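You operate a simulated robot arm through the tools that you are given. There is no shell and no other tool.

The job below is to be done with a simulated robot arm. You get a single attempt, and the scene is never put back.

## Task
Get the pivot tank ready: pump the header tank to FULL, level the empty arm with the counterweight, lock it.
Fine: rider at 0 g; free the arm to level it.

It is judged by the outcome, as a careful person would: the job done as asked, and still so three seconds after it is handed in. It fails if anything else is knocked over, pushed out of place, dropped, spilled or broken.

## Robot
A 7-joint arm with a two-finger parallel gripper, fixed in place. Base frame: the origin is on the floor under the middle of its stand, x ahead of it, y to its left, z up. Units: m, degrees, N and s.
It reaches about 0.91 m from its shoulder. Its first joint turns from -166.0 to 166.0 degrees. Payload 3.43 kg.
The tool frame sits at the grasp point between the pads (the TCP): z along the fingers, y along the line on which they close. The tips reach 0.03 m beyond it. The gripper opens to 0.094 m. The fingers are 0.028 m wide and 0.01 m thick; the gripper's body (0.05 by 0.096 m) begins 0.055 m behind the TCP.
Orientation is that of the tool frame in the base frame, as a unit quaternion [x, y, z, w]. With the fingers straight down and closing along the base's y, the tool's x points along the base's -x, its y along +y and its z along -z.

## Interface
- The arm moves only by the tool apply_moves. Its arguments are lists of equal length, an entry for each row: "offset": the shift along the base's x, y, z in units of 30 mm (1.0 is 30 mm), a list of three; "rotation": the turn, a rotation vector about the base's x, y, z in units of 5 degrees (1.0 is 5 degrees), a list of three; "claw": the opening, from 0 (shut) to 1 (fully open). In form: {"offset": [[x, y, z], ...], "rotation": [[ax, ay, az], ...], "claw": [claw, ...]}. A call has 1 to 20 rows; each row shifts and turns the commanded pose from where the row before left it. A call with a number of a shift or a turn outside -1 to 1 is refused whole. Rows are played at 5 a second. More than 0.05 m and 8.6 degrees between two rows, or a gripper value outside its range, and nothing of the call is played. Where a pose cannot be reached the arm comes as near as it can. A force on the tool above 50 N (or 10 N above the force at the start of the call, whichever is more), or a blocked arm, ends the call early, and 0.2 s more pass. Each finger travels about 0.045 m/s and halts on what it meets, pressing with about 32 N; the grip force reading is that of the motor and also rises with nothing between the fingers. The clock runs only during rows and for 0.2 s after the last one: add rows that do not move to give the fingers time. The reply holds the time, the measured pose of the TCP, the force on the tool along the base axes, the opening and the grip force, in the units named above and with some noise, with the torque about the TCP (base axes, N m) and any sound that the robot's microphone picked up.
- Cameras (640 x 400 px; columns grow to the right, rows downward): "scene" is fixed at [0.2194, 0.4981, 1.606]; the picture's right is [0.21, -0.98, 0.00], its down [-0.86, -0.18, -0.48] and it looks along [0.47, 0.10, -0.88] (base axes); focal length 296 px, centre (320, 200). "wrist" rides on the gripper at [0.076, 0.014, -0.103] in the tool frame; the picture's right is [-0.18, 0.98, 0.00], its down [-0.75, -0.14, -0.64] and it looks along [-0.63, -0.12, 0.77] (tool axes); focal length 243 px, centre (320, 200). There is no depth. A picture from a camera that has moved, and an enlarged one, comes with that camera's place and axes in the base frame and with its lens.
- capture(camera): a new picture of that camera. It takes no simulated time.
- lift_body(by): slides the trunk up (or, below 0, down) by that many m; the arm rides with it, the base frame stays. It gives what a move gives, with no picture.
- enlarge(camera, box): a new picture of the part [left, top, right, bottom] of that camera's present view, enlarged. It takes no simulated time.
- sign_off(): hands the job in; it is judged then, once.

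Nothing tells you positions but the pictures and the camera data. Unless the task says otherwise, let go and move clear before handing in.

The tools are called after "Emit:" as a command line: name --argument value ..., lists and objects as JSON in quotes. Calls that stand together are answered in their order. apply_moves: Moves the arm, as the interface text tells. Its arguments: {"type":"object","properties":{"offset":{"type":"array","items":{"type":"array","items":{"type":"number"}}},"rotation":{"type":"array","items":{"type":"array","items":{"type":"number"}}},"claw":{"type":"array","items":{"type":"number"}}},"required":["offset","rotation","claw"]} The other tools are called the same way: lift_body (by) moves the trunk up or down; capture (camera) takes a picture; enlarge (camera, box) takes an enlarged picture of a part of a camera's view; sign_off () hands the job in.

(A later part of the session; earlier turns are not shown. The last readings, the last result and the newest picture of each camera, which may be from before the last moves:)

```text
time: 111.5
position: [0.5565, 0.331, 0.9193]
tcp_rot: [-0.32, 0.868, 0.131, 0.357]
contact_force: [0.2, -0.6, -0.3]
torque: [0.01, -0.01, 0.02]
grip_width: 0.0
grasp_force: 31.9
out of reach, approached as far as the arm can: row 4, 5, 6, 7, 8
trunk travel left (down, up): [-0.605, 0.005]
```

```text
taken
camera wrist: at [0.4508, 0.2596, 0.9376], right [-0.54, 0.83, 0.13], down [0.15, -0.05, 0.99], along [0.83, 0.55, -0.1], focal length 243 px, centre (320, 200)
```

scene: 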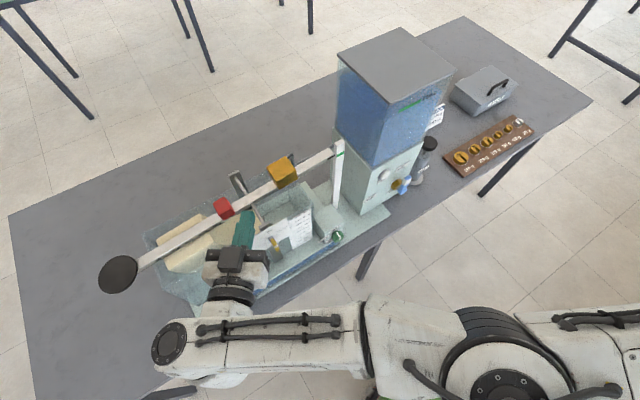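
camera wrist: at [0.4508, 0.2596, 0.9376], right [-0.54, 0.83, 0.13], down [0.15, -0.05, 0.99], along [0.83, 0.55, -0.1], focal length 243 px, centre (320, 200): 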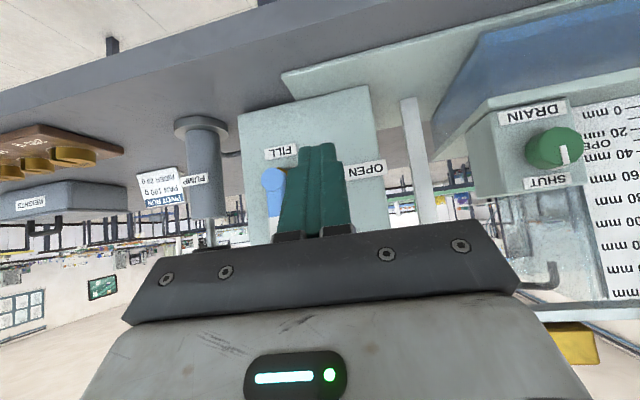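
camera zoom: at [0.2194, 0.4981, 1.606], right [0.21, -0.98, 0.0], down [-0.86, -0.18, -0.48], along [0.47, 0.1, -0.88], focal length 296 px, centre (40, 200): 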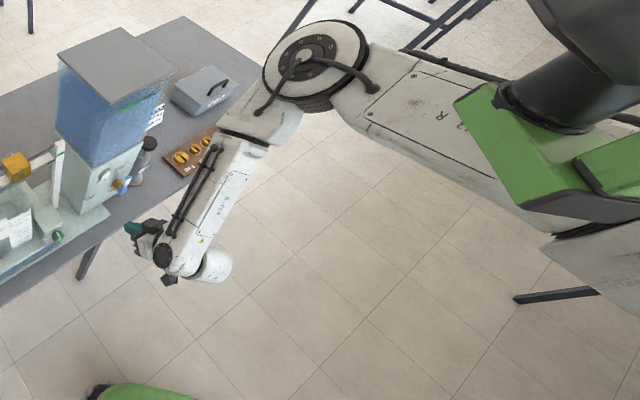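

The hand is now in front of the header panel. I raise it here to see the pump knob and header level, and to check the arm can come up on this side.

Emit:
apply_moves --offset '[[0, 0, 0.8], [0, 0, 0.8], [0, 0, 0.8], [0, 0, 0.8], [0, 0, 0.8], [0, 0, 0.8]]' --rotation '[[0, 0, 0], [0, 0, 0], [0, 0, 0], [0, 0, 0], [0, 0, 0], [0, 0, 0]]' --claw '[0, 0, 0, 0, 0, 0]'

Emit:
enlarge --camera "scene" --box '[560, 0, 640, 400]'

Emit:
capture --camera "wrist"

```text
time: 112.9
position: [0.558, 0.3299, 1.0633]
tcp_rot: [-0.322, 0.866, 0.136, 0.358]
contact_force: [0.8, -0.5, -0.4]
torque: [-0.04, -0.03, 0.0]
grip_width: 0.0001
grasp_force: 32.0
trunk travel left (down, up): [-0.605, 0.005]
```

```text
1.00 times, centred on (600, 200) of scene (not enlarged: the box is as wide or as high as the picture)
camera zoom: at [0.2194, 0.4981, 1.606], right [0.21, -0.98, 0.0], down [-0.86, -0.18, -0.48], along [0.47, 0.1, -0.88], focal length 296 px, centre (40, 200)
```

zoom: 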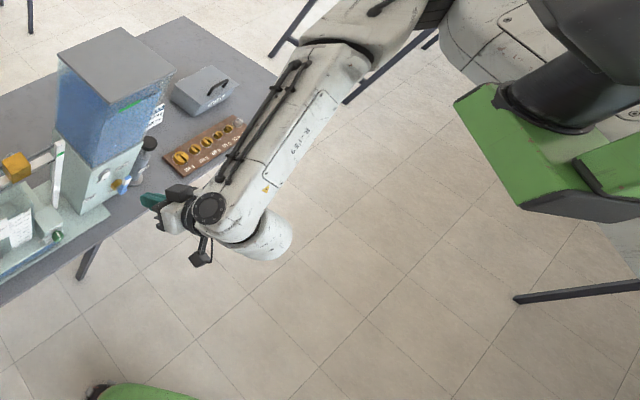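

```text
taken
camera wrist: at [0.4529, 0.2588, 1.0815], right [-0.55, 0.83, 0.14], down [0.15, -0.06, 0.99], along [0.82, 0.56, -0.09], focal length 243 px, centre (320, 200)
```

wrist: 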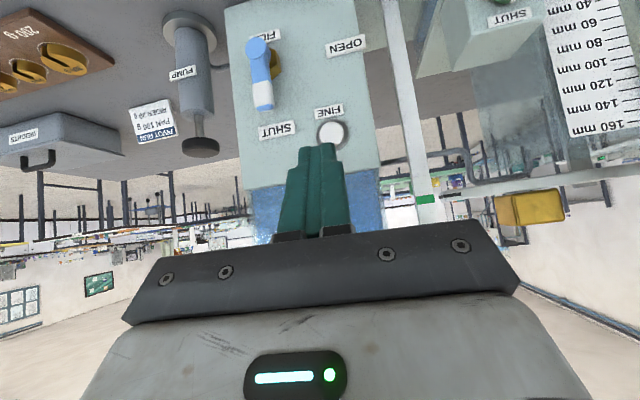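

I have a clear view of the pump. The knob is at about (0.79, 0.31, 0.965), with roughly 34 mm of rod exposed. I move to a pre-grasp spot in front of and above it.

Emit:
apply_moves --offset '[[0.75, -0.3, 0], [0.75, -0.3, 0], [0.78, -0.3, -0.1], [0.78, -0.27, -0.1], [0.78, -0.25, -0.2], [0.78, -0.25, -0.2], [0.78, -0.25, -0.2], [0.75, -0.2, -0.2]]' --rotation '[[0, 0, 0.1], [0, 0, 0.1], [0, 0, 0.1], [0, 0, 0.1], [0, 0, 0.1], [0, 0, 0.1], [0, 0, 0.1], [0, 0, 0.1]]' --claw '[0.4, 0.8, 0.8, 0.8, 0.8, 0.8, 0.8, 0.8]'

Emit:
capture --camera "wrist"

Emit:
capture --camera "scene"

```text
time: 114.7
position: [0.7406, 0.2661, 1.0334]
tcp_rot: [-0.352, 0.854, 0.149, 0.354]
contact_force: [-0.9, 0.4, -0.6]
torque: [-0.01, 0.0, -0.01]
grip_width: 0.0752
grasp_force: 0.0
trunk travel left (down, up): [-0.605, 0.005]
```

```text
taken
camera wrist: at [0.6415, 0.1881, 1.0514], right [-0.6, 0.79, 0.14], down [0.16, -0.05, 0.99], along [0.78, 0.62, -0.09], focal length 243 px, centre (320, 200)
```

wrist: 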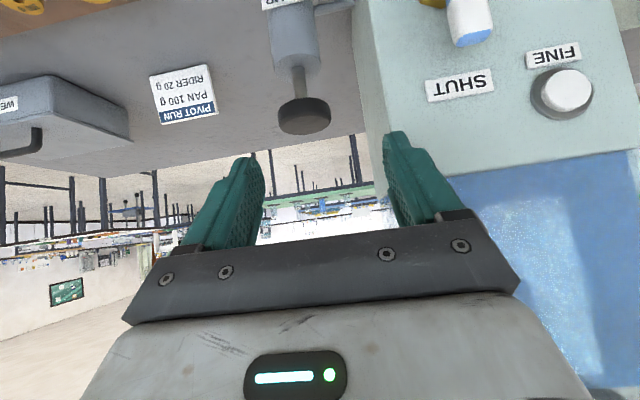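

```text
taken
```

scene: 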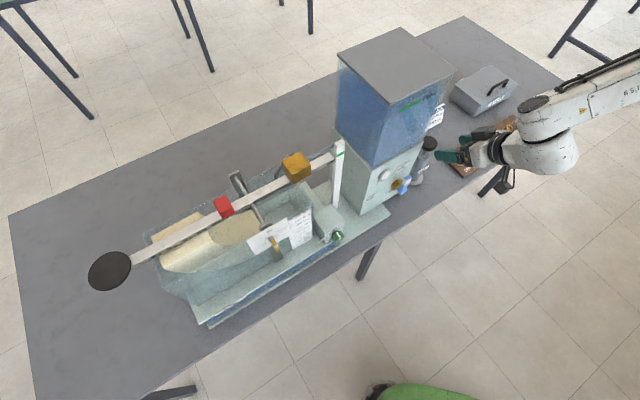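

The knob sits nicely between the fingers. I ease down along the finger direction onto it and grip.

Emit:
apply_moves --offset '[[0.25, -0.25, 0], [0.41, 0.41, -0.6], [0.41, 0.41, -0.6], [0.41, 0.41, -0.6], [0.41, 0.41, -0.58]]' --rotation '[[0, 0, 0], [0, 0, 0], [0, 0, 0], [0, 0, 0], [0, 0, 0]]' --claw '[0.8, 0.8, 0.8, 0.8, 0.8]'

Emit:
capture --camera "wrist"

Emit:
enlarge --camera "scene" --box '[390, 110, 500, 200]'

```text
time: 115.9
position: [0.7998, 0.3078, 0.9596]
tcp_rot: [-0.352, 0.854, 0.149, 0.353]
contact_force: [-0.6, -0.2, 0.8]
torque: [0.02, -0.02, 0.01]
grip_width: 0.0753
grasp_force: 0.0
trunk travel left (down, up): [-0.605, 0.005]
```

```text
taken
camera wrist: at [0.699, 0.2293, 0.9788], right [-0.6, 0.79, 0.14], down [0.16, -0.05, 0.99], along [0.78, 0.62, -0.09], focal length 243 px, centre (320, 200)
```

wrist: 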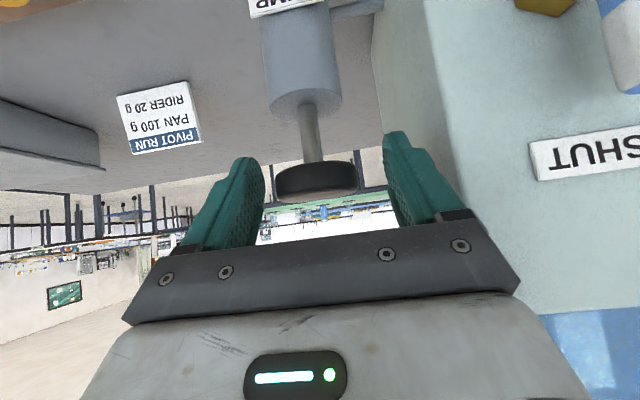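

```text
4.44 times, centred on (445, 155) of scene
camera zoom: at [0.2194, 0.4981, 1.606], right [0.21, -0.98, 0.0], down [-0.86, -0.18, -0.48], along [0.47, 0.1, -0.88], focal length 1314 px, centre (-236, 400)
```

zoom: 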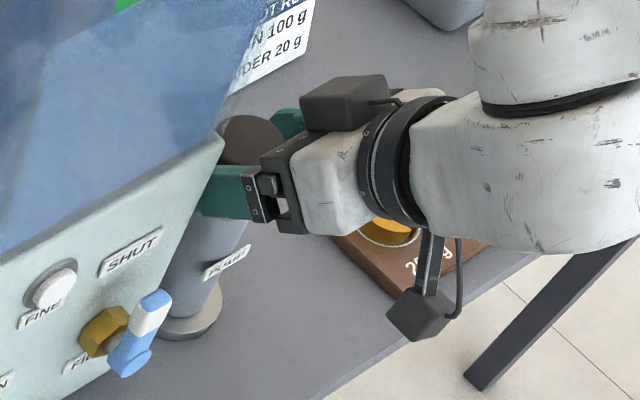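

Emit:
apply_moves --offset '[[0, 0, 0], [0, 0, 0], [0, 0, 0], [0, 0, 0]]' --rotation '[[0, 0, 0], [0, 0, 0], [0, 0, 0], [0, 0, 0]]' --claw '[0.5, 0.2, 0.2, 0.2]'

Emit:
enlarge --camera "scene" --box '[370, 70, 460, 140]'

```text
time: 116.9
position: [0.8013, 0.3062, 0.9601]
tcp_rot: [-0.351, 0.854, 0.147, 0.354]
contact_force: [9.4, -6.3, -0.6]
torque: [-0.2, -0.16, -0.2]
grip_width: 0.0468
grasp_force: 45.3
trunk travel left (down, up): [-0.605, 0.005]
```

```text
5.71 times, centred on (415, 105) of scene
camera zoom: at [0.2194, 0.4981, 1.606], right [0.21, -0.98, 0.0], down [-0.86, -0.18, -0.48], along [0.47, 0.1, -0.88], focal length 1689 px, centre (-223, 743)
```

zoom: 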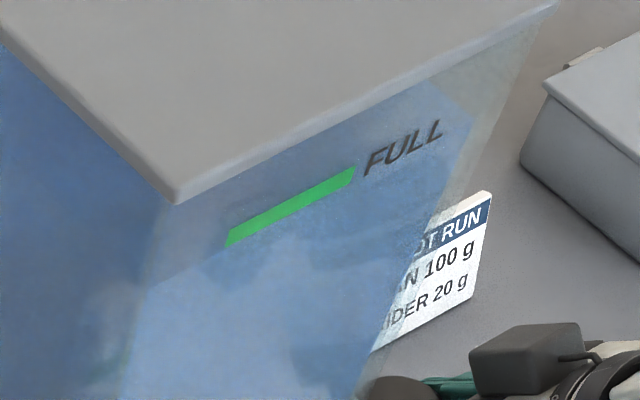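

The knob is gripped at 47 mm. I press down gently to feel the stroke.

Emit:
apply_moves --offset '[[0, 0, -0.2], [0, 0, -0.2], [0, 0, -0.2]]' --rotation '[[0, 0, 0], [0, 0, 0], [0, 0, 0]]' --claw '[0.2, 0.2, 0.2]'

Emit:
enlarge --camera "scene" --box '[370, 70, 460, 140]'

Emit:
capture --camera "wrist"

```text
time: 117.7
position: [0.8003, 0.305, 0.9431]
tcp_rot: [-0.35, 0.854, 0.149, 0.355]
contact_force: [13.1, -15.2, 6.6]
torque: [-0.1, -0.39, -0.34]
grip_width: 0.0469
grasp_force: 46.1
trunk travel left (down, up): [-0.605, 0.005]
```

```text
5.71 times, centred on (415, 105) of scene
camera zoom: at [0.2194, 0.4981, 1.606], right [0.21, -0.98, 0.0], down [-0.86, -0.18, -0.48], along [0.47, 0.1, -0.88], focal length 1689 px, centre (-223, 743)
```

zoom: 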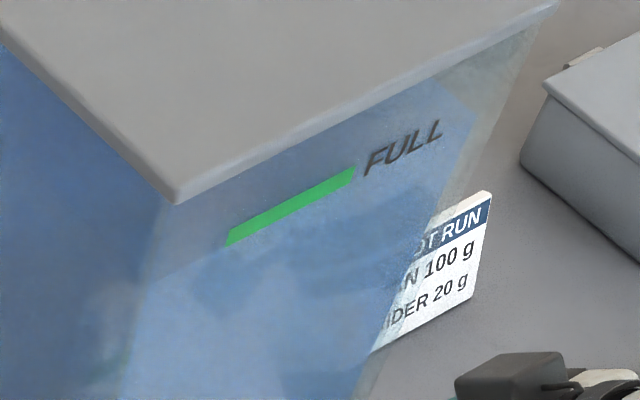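

```text
taken
camera wrist: at [0.7005, 0.2278, 0.9603], right [-0.6, 0.79, 0.13], down [0.16, -0.05, 0.99], along [0.79, 0.61, -0.09], focal length 243 px, centre (320, 200)
```

wrist: 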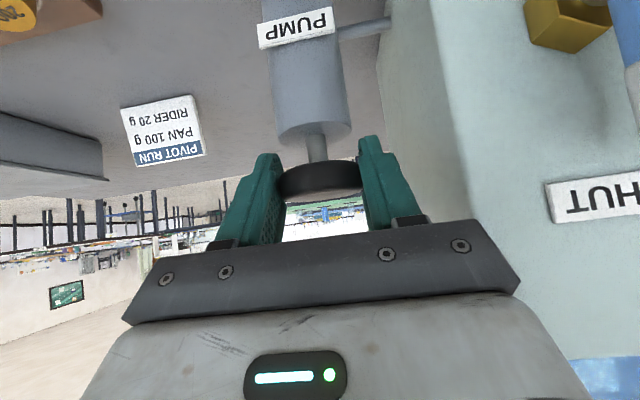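

Emit:
apply_moves --offset '[[0.08, -0.08, -0.15], [0, 0, -0.15], [0, 0, -0.15]]' --rotation '[[0, 0, 0], [0, 0, 0], [0, 0, 0]]' --claw '[0.2, 0.2, 0.2]'

Emit:
enlarge --camera "scene" --box '[370, 70, 460, 140]'

Emit:
capture --camera "wrist"

```text
time: 118.5
position: [0.8007, 0.3069, 0.9285]
tcp_rot: [-0.352, 0.854, 0.15, 0.353]
contact_force: [0.5, -14.7, 9.6]
torque: [-0.4, -0.16, -0.24]
grip_width: 0.047
grasp_force: 44.8
trunk travel left (down, up): [-0.605, 0.005]
```

```text
5.71 times, centred on (415, 105) of scene
camera zoom: at [0.2194, 0.4981, 1.606], right [0.21, -0.98, 0.0], down [-0.86, -0.18, -0.48], along [0.47, 0.1, -0.88], focal length 1689 px, centre (-223, 743)
```

zoom: 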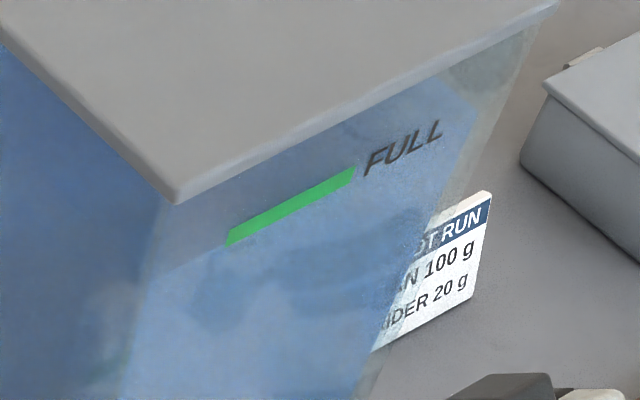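

```text
taken
camera wrist: at [0.701, 0.2271, 0.9464], right [-0.6, 0.79, 0.14], down [0.16, -0.05, 0.99], along [0.78, 0.62, -0.1], focal length 243 px, centre (320, 200)
```

wrist: 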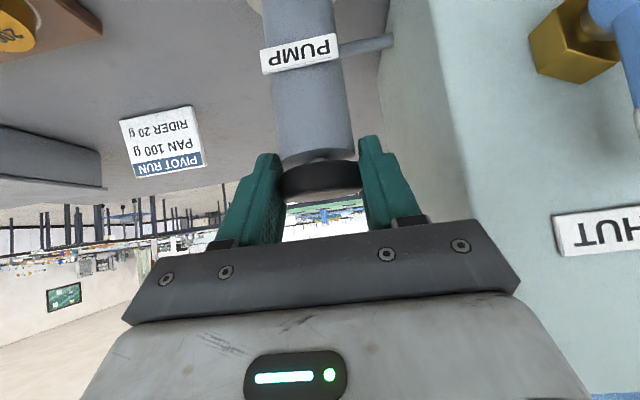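

One downstroke raised the water slightly. I bring the knob back up and check the level before the next stroke.

Emit:
apply_moves --offset '[[0, 0, 0.2], [0, 0, 0.2], [0, 0, 0.2], [0, 0, 0.2], [0, 0, 0.23]]' --rotation '[[0, 0, 0], [0, 0, 0], [0, 0, 0], [0, 0, 0], [0, 0, 0]]' --claw '[0.2, 0.2, 0.2, 0.2, 0.2]'

Emit:
enlarge --camera "scene" --box '[370, 70, 460, 140]'

Emit:
capture --camera "wrist"

```text
time: 119.7
position: [0.8009, 0.3058, 0.9598]
tcp_rot: [-0.353, 0.853, 0.151, 0.354]
contact_force: [-3.6, -3.4, 1.0]
torque: [-0.32, 0.29, -0.11]
grip_width: 0.047
grasp_force: 45.2
trunk travel left (down, up): [-0.605, 0.005]
```

```text
5.71 times, centred on (415, 105) of scene
camera zoom: at [0.2194, 0.4981, 1.606], right [0.21, -0.98, 0.0], down [-0.86, -0.18, -0.48], along [0.47, 0.1, -0.88], focal length 1689 px, centre (-223, 743)
```

zoom: 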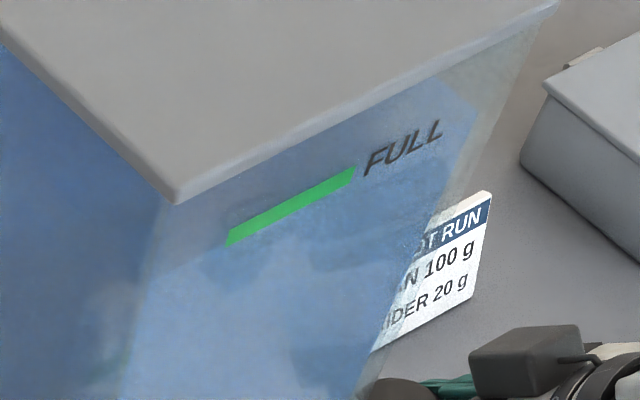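

```text
taken
camera wrist: at [0.7011, 0.2271, 0.9771], right [-0.6, 0.79, 0.14], down [0.16, -0.05, 0.99], along [0.78, 0.62, -0.09], focal length 243 px, centre (320, 200)
```

wrist: 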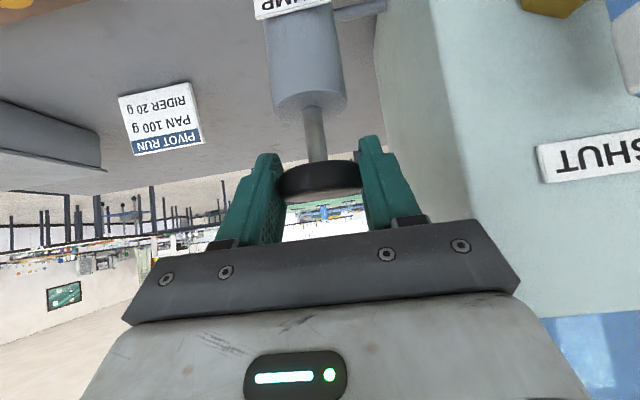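

Emit:
enlarge --camera "scene" --box '[395, 80, 455, 120]'

Emit:
enlarge --camera "scene" --box '[330, 50, 410, 150]'

```text
10.00 times, centred on (425, 100) of scene
camera zoom: at [0.2194, 0.4981, 1.606], right [0.21, -0.98, 0.0], down [-0.86, -0.18, -0.48], along [0.47, 0.1, -0.88], focal length 2956 px, centre (-730, 1200)
```

zoom: 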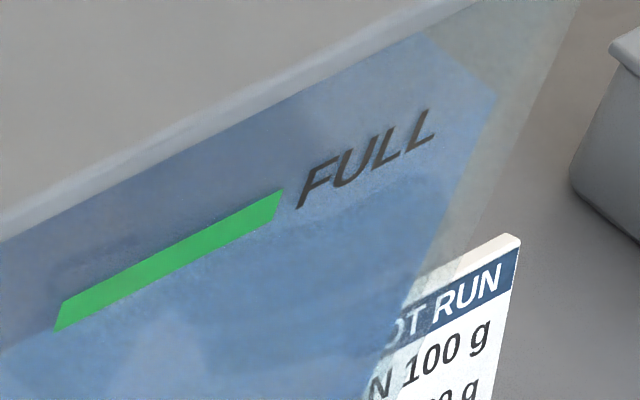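

```text
4.00 times, centred on (370, 100) of scene
camera zoom: at [0.2194, 0.4981, 1.606], right [0.21, -0.98, 0.0], down [-0.86, -0.18, -0.48], along [0.47, 0.1, -0.88], focal length 1182 px, centre (120, 600)
```

zoom: 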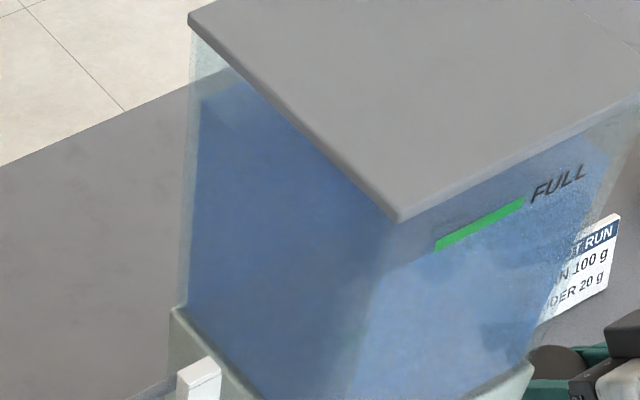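

One full stroke adds about 5.4 mm of level. Allowing for glass parallax, the water was about 15 mm below FULL at the start, so roughly two more strokes are needed. I do the second stroke.

Emit:
apply_moves --offset '[[0, 0, -0.2], [0, 0, -0.2], [0, 0, -0.2], [0, 0, -0.2], [0, 0, -0.23], [0, 0, 0], [0, 0, 0.2], [0, 0, 0.2], [0, 0, 0.2], [0, 0, 0.2], [0, 0, 0.23], [0, 0, 0]]' --rotation '[[0, 0, 0], [0, 0, 0], [0, 0, 0], [0, 0, 0], [0, 0, 0], [0, 0, 0], [0, 0, 0], [0, 0, 0], [0, 0, 0], [0, 0, 0], [0, 0, 0], [0, 0, 0]]' --claw '[0.2, 0.2, 0.2, 0.2, 0.2, 0.2, 0.2, 0.2, 0.2, 0.2, 0.2, 0.2]'

Emit:
enlarge --camera "scene" --box '[395, 80, 455, 120]'

Emit:
enlarge --camera "scene" --box '[330, 50, 410, 150]'

```text
time: 122.3
position: [0.801, 0.3057, 0.9605]
tcp_rot: [-0.354, 0.853, 0.151, 0.352]
contact_force: [-12.4, 15.7, -0.4]
torque: [0.0, -0.25, 0.62]
grip_width: 0.0471
grasp_force: 45.2
trunk travel left (down, up): [-0.605, 0.005]
```

```text
10.00 times, centred on (425, 100) of scene
camera zoom: at [0.2194, 0.4981, 1.606], right [0.21, -0.98, 0.0], down [-0.86, -0.18, -0.48], along [0.47, 0.1, -0.88], focal length 2956 px, centre (-730, 1200)
```

zoom: 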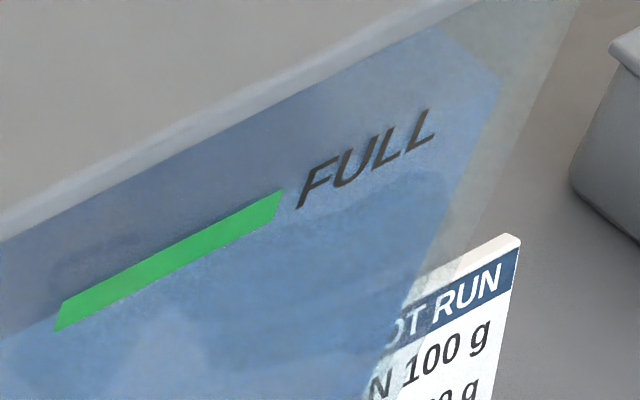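

```text
4.00 times, centred on (370, 100) of scene
camera zoom: at [0.2194, 0.4981, 1.606], right [0.21, -0.98, 0.0], down [-0.86, -0.18, -0.48], along [0.47, 0.1, -0.88], focal length 1182 px, centre (120, 600)
```

zoom: 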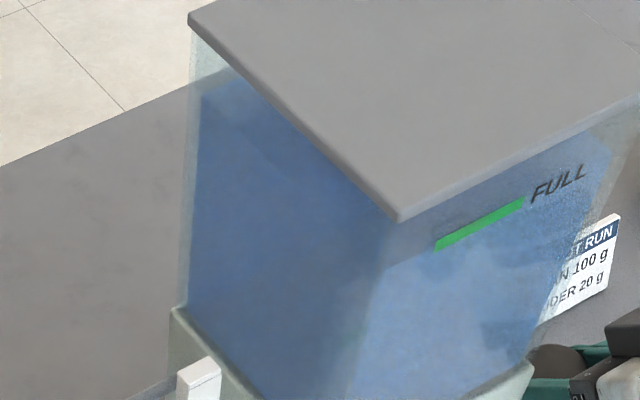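

Level has risen about 8.6 mm in two strokes. I do a third stroke, then inspect from a straighter angle before any topping-up.

Emit:
apply_moves --offset '[[-0.04, 0.04, -0.2], [0, 0, -0.2], [0, 0, -0.2], [0, 0, -0.2], [0, 0, -0.23], [0, 0, 0], [0, 0, 0.2], [0, 0, 0.2], [0, 0, 0.2], [0, 0, 0.2], [0, 0, 0.23], [0, 0, 0]]' --rotation '[[0, 0, 0], [0, 0, 0], [0, 0, 0], [0, 0, 0], [0, 0, 0], [0, 0, 0], [0, 0, 0], [0, 0, 0], [0, 0, 0], [0, 0, 0], [0, 0, 0], [0, 0, 0]]' --claw '[0.2, 0.2, 0.2, 0.2, 0.2, 0.2, 0.2, 0.2, 0.2, 0.2, 0.2, 0.2]'

Emit:
enlarge --camera "scene" --box '[395, 80, 455, 120]'

```text
time: 124.9
position: [0.8015, 0.3073, 0.9582]
tcp_rot: [-0.352, 0.854, 0.149, 0.353]
contact_force: [8.9, 4.6, 1.6]
torque: [-0.46, -0.24, 0.03]
grip_width: 0.0469
grasp_force: 45.2
trunk travel left (down, up): [-0.605, 0.005]
```

```text
10.00 times, centred on (425, 100) of scene
camera zoom: at [0.2194, 0.4981, 1.606], right [0.21, -0.98, 0.0], down [-0.86, -0.18, -0.48], along [0.47, 0.1, -0.88], focal length 2956 px, centre (-730, 1200)
```

zoom: 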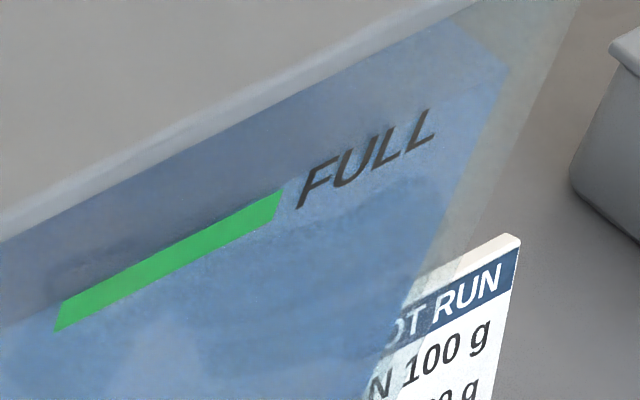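

Level is now about 4 mm under the mark's centre by my parallax-corrected estimate, and a stroke adds about 3.8 mm. I do one more stroke.

Emit:
apply_moves --offset '[[-0.03, 0, -0.2], [0, 0, -0.2], [0, 0, -0.2], [0, 0, -0.2], [0, 0, -0.23], [0, 0, 0], [0, 0, 0.2], [0, 0, 0.2], [0, 0, 0.2], [0, 0, 0.2], [0, 0, 0.23], [0, 0, 0]]' --rotation '[[0, 0, 0], [0, 0, 0], [0, 0, 0], [0, 0, 0], [0, 0, 0], [0, 0, 0], [0, 0, 0], [0, 0, 0], [0, 0, 0], [0, 0, 0], [0, 0, 0], [0, 0, 0]]' --claw '[0.2, 0.2, 0.2, 0.2, 0.2, 0.2, 0.2, 0.2, 0.2, 0.2, 0.2, 0.2]'

Emit:
enlarge --camera "scene" --box '[395, 80, 455, 120]'

Emit:
enlarge --camera "scene" --box '[330, 50, 410, 150]'

```text
time: 127.5
position: [0.8, 0.3054, 0.9591]
tcp_rot: [-0.352, 0.854, 0.15, 0.353]
contact_force: [3.3, -9.6, 1.4]
torque: [-0.7, 0.09, -0.17]
grip_width: 0.0468
grasp_force: 44.7
trunk travel left (down, up): [-0.605, 0.005]
```

```text
10.00 times, centred on (425, 100) of scene
camera zoom: at [0.2194, 0.4981, 1.606], right [0.21, -0.98, 0.0], down [-0.86, -0.18, -0.48], along [0.47, 0.1, -0.88], focal length 2956 px, centre (-730, 1200)
```

zoom: 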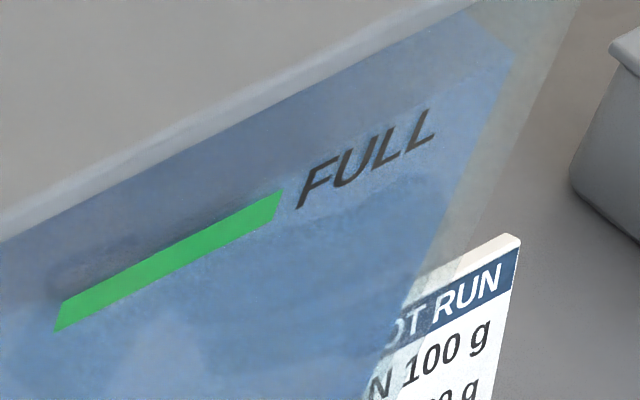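

```text
4.00 times, centred on (370, 100) of scene
camera zoom: at [0.2194, 0.4981, 1.606], right [0.21, -0.98, 0.0], down [-0.86, -0.18, -0.48], along [0.47, 0.1, -0.88], focal length 1182 px, centre (120, 600)
```

zoom: 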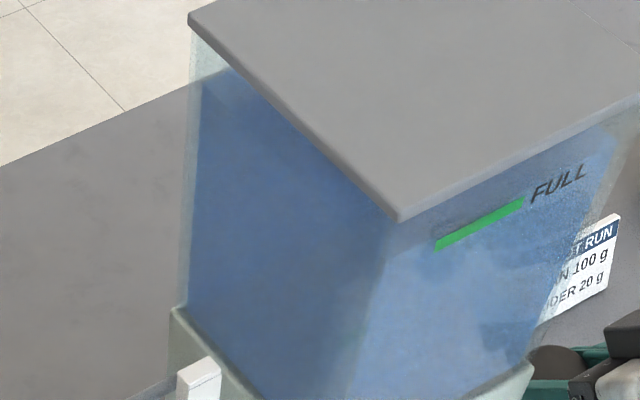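

By my estimate the level is now right at the mark. I release the knob, which is back at its original height, retreat, and look at the header from a more level wrist view to confirm.

Emit:
apply_moves --offset '[[0, 0, 0], [0, 0, 0], [-0.4, -0.4, 0.58], [-0.4, -0.4, 0.58], [-0.4, -0.4, 0.58], [-0.4, -0.4, 0.58]]' --rotation '[[0, 0, 0], [0, 0, 0], [0, 0, 0], [0, 0, 0], [0, 0, 0], [0, 0, 0]]' --claw '[0.6, 0.8, 0.8, 0.8, 0.8, 0.8]'

Emit:
capture --camera "wrist"

Emit:
enlarge --camera "scene" --box '[395, 80, 455, 120]'

```text
time: 128.9
position: [0.7525, 0.2575, 1.0274]
tcp_rot: [-0.351, 0.854, 0.148, 0.353]
contact_force: [-0.7, -0.4, 0.0]
torque: [0.01, -0.01, -0.01]
grip_width: 0.0752
grasp_force: 0.1
trunk travel left (down, up): [-0.605, 0.005]
```

```text
taken
camera wrist: at [0.6532, 0.1789, 1.0452], right [-0.6, 0.79, 0.14], down [0.16, -0.05, 0.99], along [0.78, 0.62, -0.1], focal length 243 px, centre (320, 200)
```

wrist: 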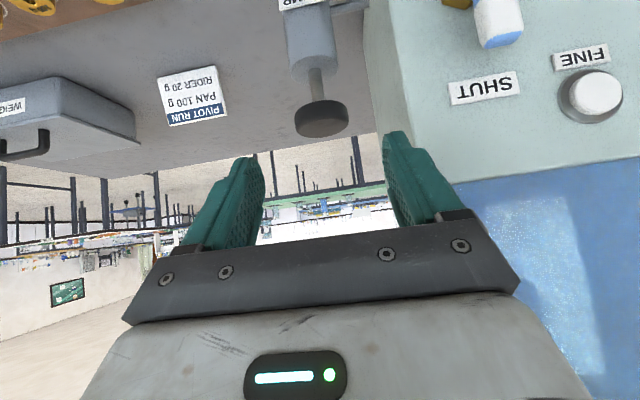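

```text
10.00 times, centred on (425, 100) of scene
camera zoom: at [0.2194, 0.4981, 1.606], right [0.21, -0.98, 0.0], down [-0.86, -0.18, -0.48], along [0.47, 0.1, -0.88], focal length 2956 px, centre (-730, 1200)
```

zoom: 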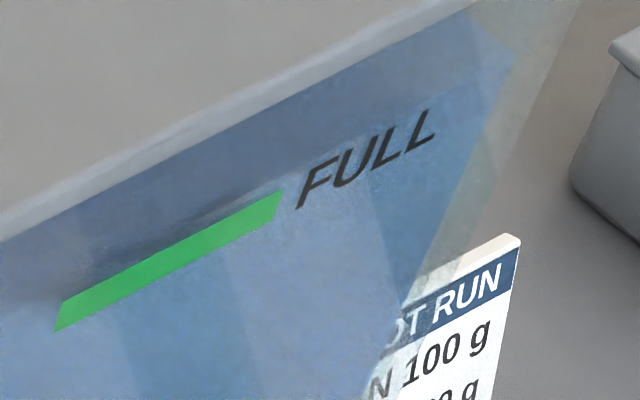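

The knob stayed up. The enlarged view can look past the picture edge, so I use it to see the header's FULL mark from here.

Emit:
enlarge --camera "wrist" --box '[600, 200, 640, 400]'

Emit:
enlarge --camera "wrist" --box '[639, 0, 640, 400]'

```text
2.00 times, centred on (620, 300) of wrist
camera zoom: at [0.6532, 0.1789, 1.0452], right [-0.6, 0.79, 0.14], down [0.16, -0.05, 0.99], along [0.78, 0.62, -0.1], focal length 485 px, centre (-280, 0)
```

zoom: 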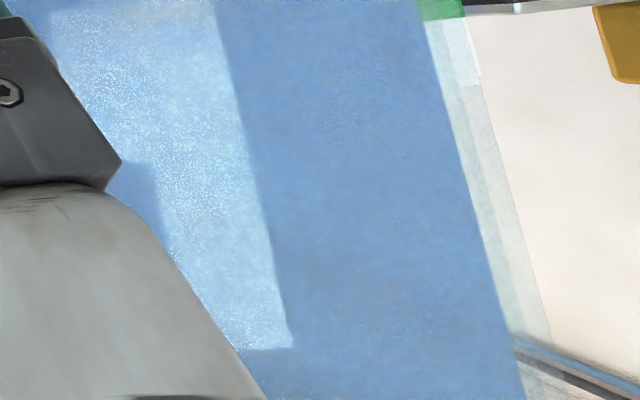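

```text
1.00 times, centred on (640, 200) of wrist (not enlarged: the box is as wide or as high as the picture)
camera zoom: at [0.6532, 0.1789, 1.0452], right [-0.6, 0.79, 0.14], down [0.16, -0.05, 0.99], along [0.78, 0.62, -0.1], focal length 243 px, centre (0, 200)
```

zoom: 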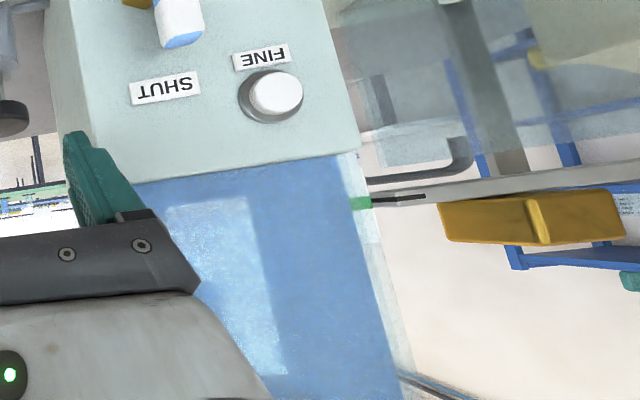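

Emit:
enlarge --camera "wrist" --box '[0, 398, 640, 400]'

Emit:
enlarge --camera "wrist" --box '[400, 398, 640, 400]'

```text
1.00 times, centred on (320, 399) of wrist (not enlarged: the box is as wide or as high as the picture)
camera zoom: at [0.6532, 0.1789, 1.0452], right [-0.6, 0.79, 0.14], down [0.16, -0.05, 0.99], along [0.78, 0.62, -0.1], focal length 243 px, centre (320, 1)
```

zoom: 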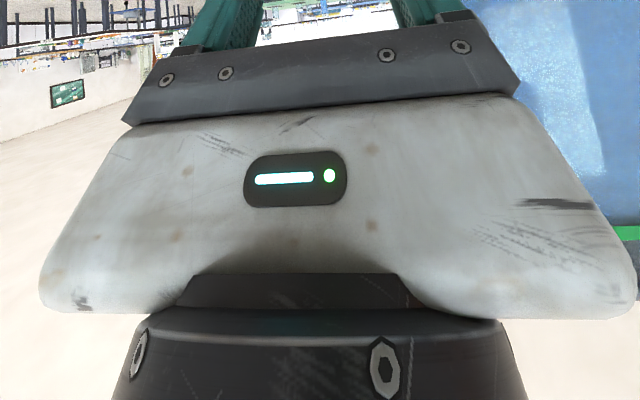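

```text
2.67 times, centred on (520, 399) of wrist
camera zoom: at [0.6532, 0.1789, 1.0452], right [-0.6, 0.79, 0.14], down [0.16, -0.05, 0.99], along [0.78, 0.62, -0.1], focal length 647 px, centre (-213, -331)
```

zoom: 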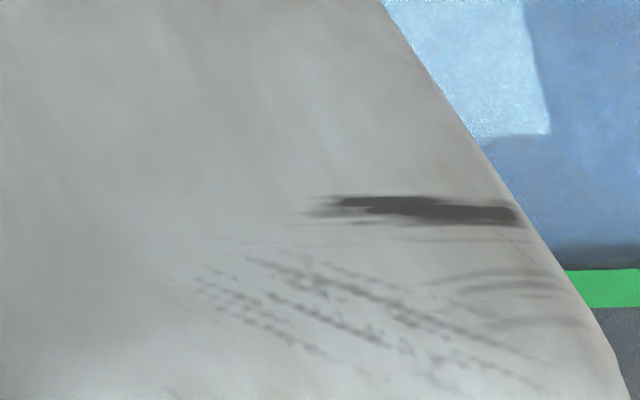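

I raise the hand 8 cm so the FULL mark comes into view beside the gripper.

Emit:
apply_moves --offset '[[0, 0, 0.9], [0, 0, 0.9], [0, 0, 0.9]]' --rotation '[[0, 0, 0], [0, 0, 0], [0, 0, 0]]' --claw '[0.4, 0, 0]'

Emit:
enlarge --camera "wrist" --box '[600, 200, 640, 400]'

Emit:
enlarge --camera "wrist" --box '[600, 300, 640, 380]'

```text
time: 129.7
position: [0.7538, 0.2595, 1.1111]
tcp_rot: [-0.352, 0.853, 0.15, 0.354]
contact_force: [-0.7, 0.9, 0.3]
torque: [0.01, 0.03, 0.0]
grip_width: 0.0059
grasp_force: 0.0
trunk travel left (down, up): [-0.605, 0.005]
```

```text
2.00 times, centred on (620, 300) of wrist
camera zoom: at [0.6549, 0.1787, 1.1288], right [-0.6, 0.79, 0.14], down [0.16, -0.05, 0.99], along [0.78, 0.61, -0.1], focal length 485 px, centre (-280, 0)
```

zoom: 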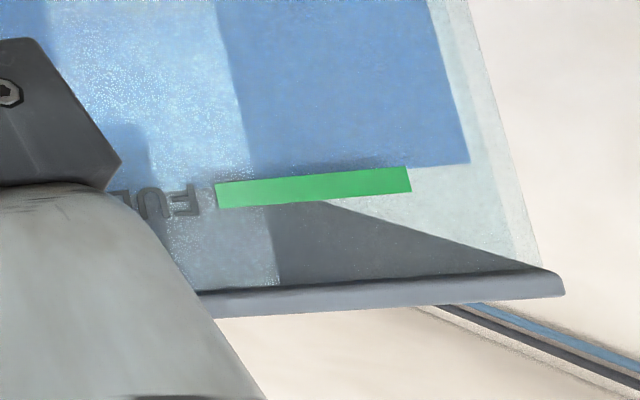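

```text
5.00 times, centred on (620, 340) of wrist
camera zoom: at [0.6549, 0.1787, 1.1288], right [-0.6, 0.79, 0.14], down [0.16, -0.05, 0.99], along [0.78, 0.61, -0.1], focal length 1213 px, centre (-1180, -500)
```

zoom: 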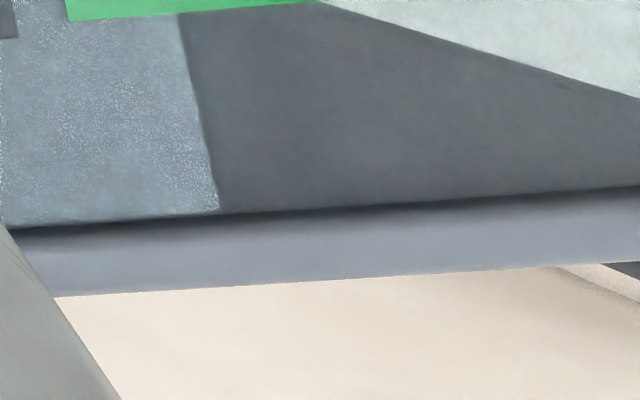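

The water line is now inside the green band, about 2 mm below its centre. A half stroke would centre it, so I go back to the knob.

Emit:
apply_moves --offset '[[0, 0, -0.9], [0, 0, -0.9], [0, 0, -0.95], [0.4, 0.4, -0.58], [0.4, 0.4, -0.58], [0.4, 0.4, -0.58], [0.38, 0.36, -0.55]]' --rotation '[[0, 0, 0], [0, 0, 0], [0, 0, 0], [0, 0, 0], [0, 0, 0], [0, 0, 0], [0, 0, 0]]' --claw '[0.5, 0.8, 0.8, 0.8, 0.8, 0.8, 0.8]'

Emit:
capture --camera "wrist"

```text
time: 131.3
position: [0.798, 0.3047, 0.9583]
tcp_rot: [-0.352, 0.854, 0.149, 0.353]
contact_force: [0.4, 0.2, -0.8]
torque: [-0.01, -0.01, 0.01]
grip_width: 0.0751
grasp_force: 0.1
trunk travel left (down, up): [-0.605, 0.005]
```

```text
taken
camera wrist: at [0.6981, 0.2248, 0.9759], right [-0.6, 0.79, 0.14], down [0.16, -0.05, 0.99], along [0.78, 0.61, -0.09], focal length 243 px, centre (320, 200)
```

wrist: 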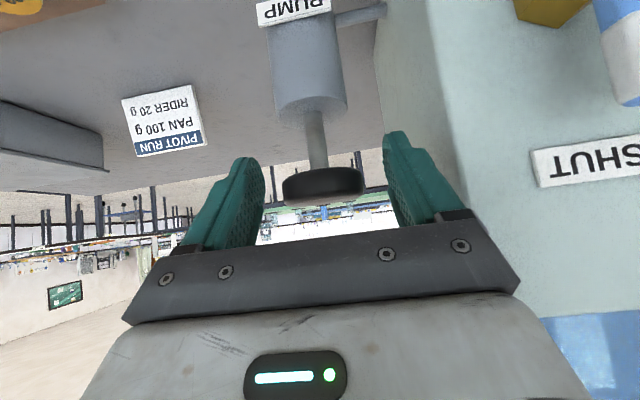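

Emit:
apply_moves --offset '[[0, 0, 0], [0, 0, 0], [0, 0, 0], [0, 0, -0.18], [0, 0, -0.18], [0, 0, -0.18], [0, 0, 0], [0, 0, 0.18], [0, 0, 0.18], [0, 0, 0.18], [0, 0, 0]]' --rotation '[[0, 0, 0], [0, 0, 0], [0, 0, 0], [0, 0, 0], [0, 0, 0], [0, 0, 0], [0, 0, 0], [0, 0, 0], [0, 0, 0], [0, 0, 0], [0, 0, 0]]' --claw '[0.5, 0.2, 0.2, 0.2, 0.2, 0.2, 0.2, 0.2, 0.2, 0.2, 0.2]'

Emit:
enlarge --camera "scene" --box '[395, 80, 455, 120]'

```text
time: 133.7
position: [0.7984, 0.304, 0.9592]
tcp_rot: [-0.351, 0.855, 0.148, 0.352]
contact_force: [-17.9, -21.2, -7.8]
torque: [0.08, -0.24, 0.07]
grip_width: 0.0473
grasp_force: 44.8
trunk travel left (down, up): [-0.605, 0.005]
```

```text
10.00 times, centred on (425, 100) of scene
camera zoom: at [0.2194, 0.4981, 1.606], right [0.21, -0.98, 0.0], down [-0.86, -0.18, -0.48], along [0.47, 0.1, -0.88], focal length 2956 px, centre (-730, 1200)
```

zoom: 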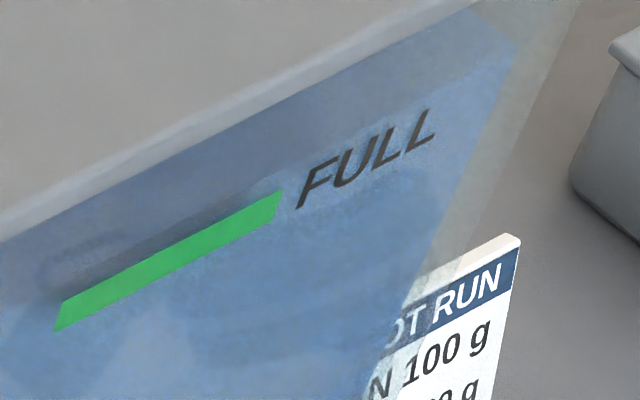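

Emit:
apply_moves --offset '[[0, 0, 0], [0, 0, 0], [-0.4, -0.4, 0.58], [-0.4, -0.4, 0.58], [-0.4, -0.4, 0.58], [-0.4, -0.4, 0.58], [0, 0, 0.9], [0, 0, 0.9], [0, 0, 0.9]]' --rotation '[[0, 0, 0], [0, 0, 0], [0, 0, 0], [0, 0, 0], [0, 0, 0], [0, 0, 0], [0, 0, 0], [0, 0, 0], [0, 0, 0]]' --claw '[0.6, 0.8, 0.8, 0.8, 0.8, 0.8, 0.5, 0, 0]'

Emit:
enlarge --camera "wrist" --box '[600, 200, 640, 400]'

Emit:
enlarge --camera "wrist" --box '[600, 240, 640, 340]'

Emit:
enlarge --camera "scene" --box '[390, 110, 500, 200]'

```text
time: 135.7
position: [0.7518, 0.2584, 1.1112]
tcp_rot: [-0.352, 0.854, 0.149, 0.353]
contact_force: [0.2, -0.1, 0.3]
torque: [0.02, -0.03, 0.0]
grip_width: 0.006
grasp_force: 0.1
trunk travel left (down, up): [-0.605, 0.005]
```

```text
2.00 times, centred on (620, 300) of wrist
camera zoom: at [0.6516, 0.1791, 1.1282], right [-0.6, 0.79, 0.14], down [0.16, -0.05, 0.99], along [0.78, 0.61, -0.1], focal length 485 px, centre (-280, 0)
```

zoom: 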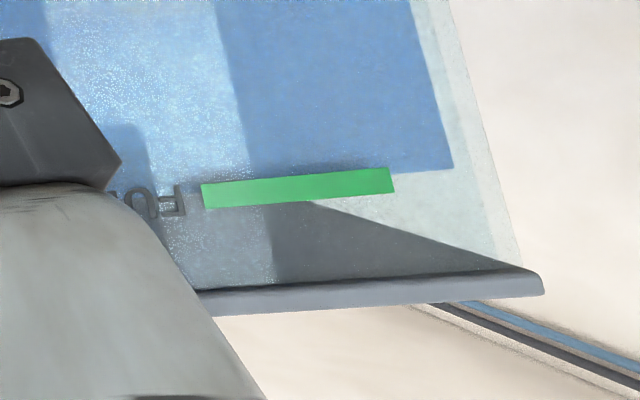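

```text
4.00 times, centred on (620, 290) of wrist
camera zoom: at [0.6516, 0.1791, 1.1282], right [-0.6, 0.79, 0.14], down [0.16, -0.05, 0.99], along [0.78, 0.61, -0.1], focal length 970 px, centre (-880, -160)
```

zoom: 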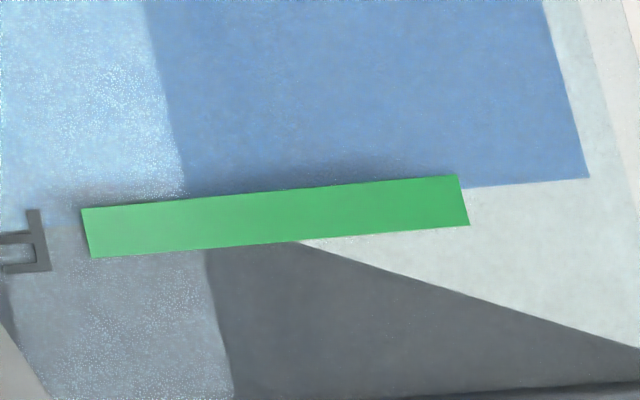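

```text
4.44 times, centred on (445, 155) of scene
camera zoom: at [0.2194, 0.4981, 1.606], right [0.21, -0.98, 0.0], down [-0.86, -0.18, -0.48], along [0.47, 0.1, -0.88], focal length 1314 px, centre (-236, 400)
```

zoom: 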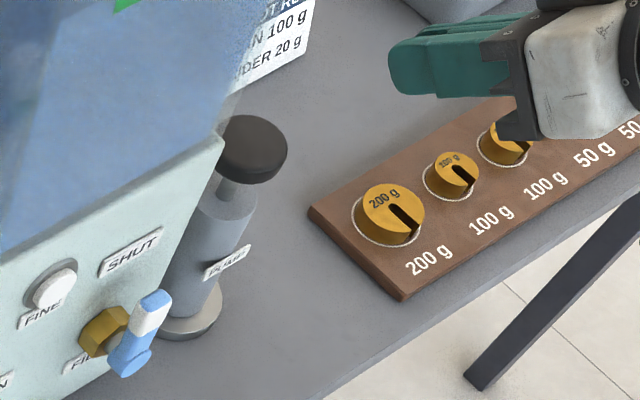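

The header level is now right at the centre of the FULL mark. Next I nudge the counterweight inward from this side, travelling left across the front of the header while turning the hand to point more to the left.

Emit:
apply_moves --offset '[[-0.76, 0.64, 0.03], [-0.76, 0.64, 0.03], [-0.74, 0.66, 0.03], [-0.74, 0.66, 0.03], [-0.74, 0.67, 0.03], [-0.74, 0.67, 0.03], [-0.74, 0.67, 0.03], [-0.74, 0.67, 0.03], [-0.74, 0.67, 0.03], [-0.74, 0.67, 0.03]]' --rotation '[[0.252, -0.163, 0.5], [0.252, -0.163, 0.5], [0.252, -0.163, 0.5], [0.252, -0.163, 0.5], [0.252, -0.163, 0.5], [0.252, -0.163, 0.5], [0.252, -0.163, 0.5], [0.252, -0.163, 0.5], [0.252, -0.163, 0.5], [0.252, -0.163, 0.5]]' --claw '[0, 0, 0, 0, 0, 0, 0, 0, 0, 0]'

Emit:
capture --camera "wrist"

Emit:
enlarge --camera "scene" --box '[480, 0, 640, 400]'

```text
time: 137.9
position: [0.5385, 0.4498, 1.118]
tcp_rot: [-0.505, 0.704, 0.277, 0.416]
contact_force: [-2.6, 1.1, -0.7]
torque: [0.01, -0.15, -0.27]
grip_width: 0.0
grasp_force: 31.7
trunk travel left (down, up): [-0.605, 0.005]
```

```text
taken
camera wrist: at [0.4824, 0.3366, 1.1019], right [-0.9, 0.42, 0.13], down [0.04, -0.2, 0.98], along [0.44, 0.88, 0.17], focal length 243 px, centre (320, 200)
```

wrist: 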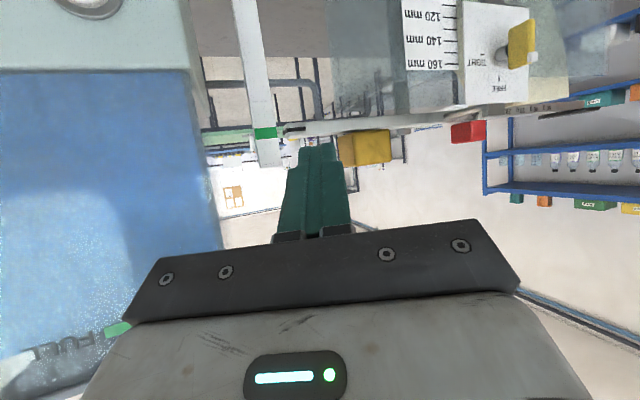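

```text
1.00 times, centred on (560, 200) of scene (not enlarged: the box is as wide or as high as the picture)
camera zoom: at [0.2194, 0.4981, 1.606], right [0.21, -0.98, 0.0], down [-0.86, -0.18, -0.48], along [0.47, 0.1, -0.88], focal length 296 px, centre (80, 200)
```

zoom: 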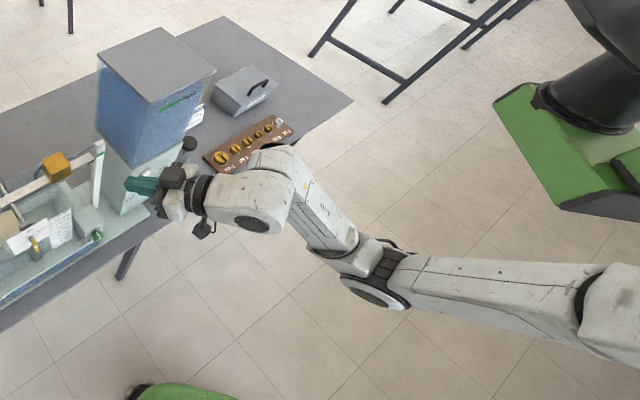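

Emit:
apply_moves --offset '[[0, 0, 0], [0, 0, 0]]' --rotation '[[0, 0, 0], [0, 0, 0]]' --claw '[0, 0]'

Emit:
enlarge --camera "wrist" --box '[230, 100, 430, 200]'

Emit:
enlarge --camera "scene" --box '[330, 130, 450, 230]'

```text
time: 138.5
position: [0.5283, 0.4541, 1.117]
tcp_rot: [-0.497, 0.709, 0.289, 0.408]
contact_force: [-0.3, -0.4, -0.2]
torque: [0.01, 0.02, 0.01]
grip_width: 0.0001
grasp_force: 32.6
trunk travel left (down, up): [-0.605, 0.005]
```

```text
3.20 times, centred on (330, 150) of wrist
camera zoom: at [0.4724, 0.3399, 1.1014], right [-0.89, 0.42, 0.16], down [0.08, -0.22, 0.97], along [0.44, 0.88, 0.16], focal length 776 px, centre (288, 360)
```

zoom: 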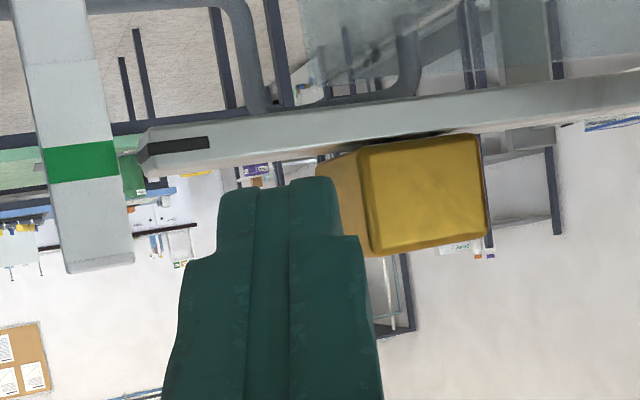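

```text
4.00 times, centred on (390, 180) of scene
camera zoom: at [0.2194, 0.4981, 1.606], right [0.21, -0.98, 0.0], down [-0.86, -0.18, -0.48], along [0.47, 0.1, -0.88], focal length 1182 px, centre (40, 280)
```

zoom: 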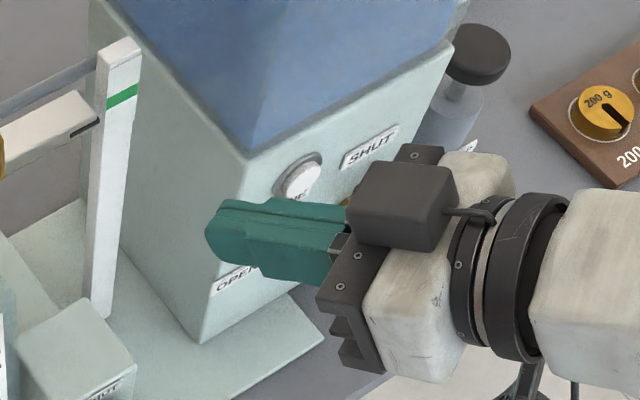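

The arm took up a comfortable posture. From here the pointer reads about 1.5 to 2 mm low, consistent with before. I bring the fingertip round to just right of the counterweight.

Emit:
apply_moves --offset '[[0.46, 0.8, 0], [0.46, 0.8, 0], [0.46, 0.8, 0], [0.4, 0.75, 0], [0, 0, 0]]' --rotation '[[0, 0, 0], [0, 0, 0], [0, 0, 0], [0, 0, 0], [0, 0, 0]]' --claw '[0, 0, 0, 0, 0]'

Emit:
capture --camera "wrist"

Emit:
enlarge --camera "scene" --box '[270, 110, 400, 210]'

```text
time: 139.7
position: [0.5807, 0.5518, 1.1193]
tcp_rot: [-0.497, 0.709, 0.289, 0.408]
contact_force: [0.1, 0.9, 0.3]
torque: [0.01, 0.0, 0.06]
grip_width: 0.0
grasp_force: 32.4
trunk travel left (down, up): [-0.605, 0.005]
```

```text
taken
camera wrist: at [0.5236, 0.4369, 1.1043], right [-0.89, 0.42, 0.16], down [0.08, -0.22, 0.97], along [0.44, 0.88, 0.16], focal length 243 px, centre (320, 200)
```

wrist: 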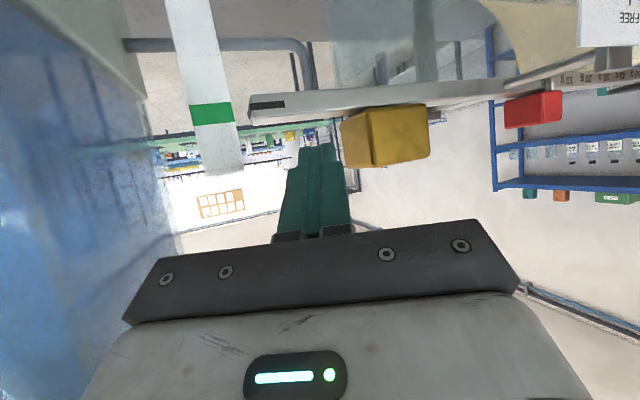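

```text
4.00 times, centred on (335, 160) of scene
camera zoom: at [0.2194, 0.4981, 1.606], right [0.21, -0.98, 0.0], down [-0.86, -0.18, -0.48], along [0.47, 0.1, -0.88], focal length 1182 px, centre (260, 360)
```

zoom: 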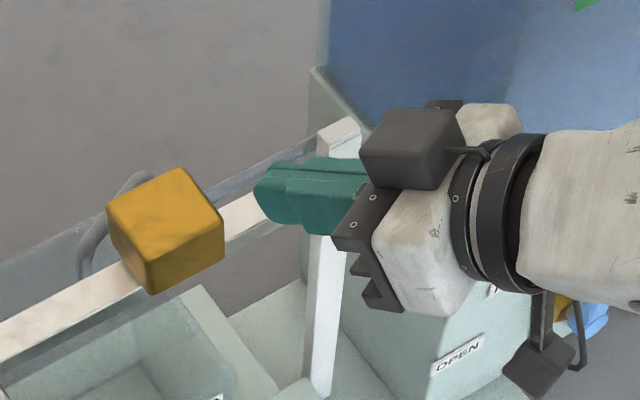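

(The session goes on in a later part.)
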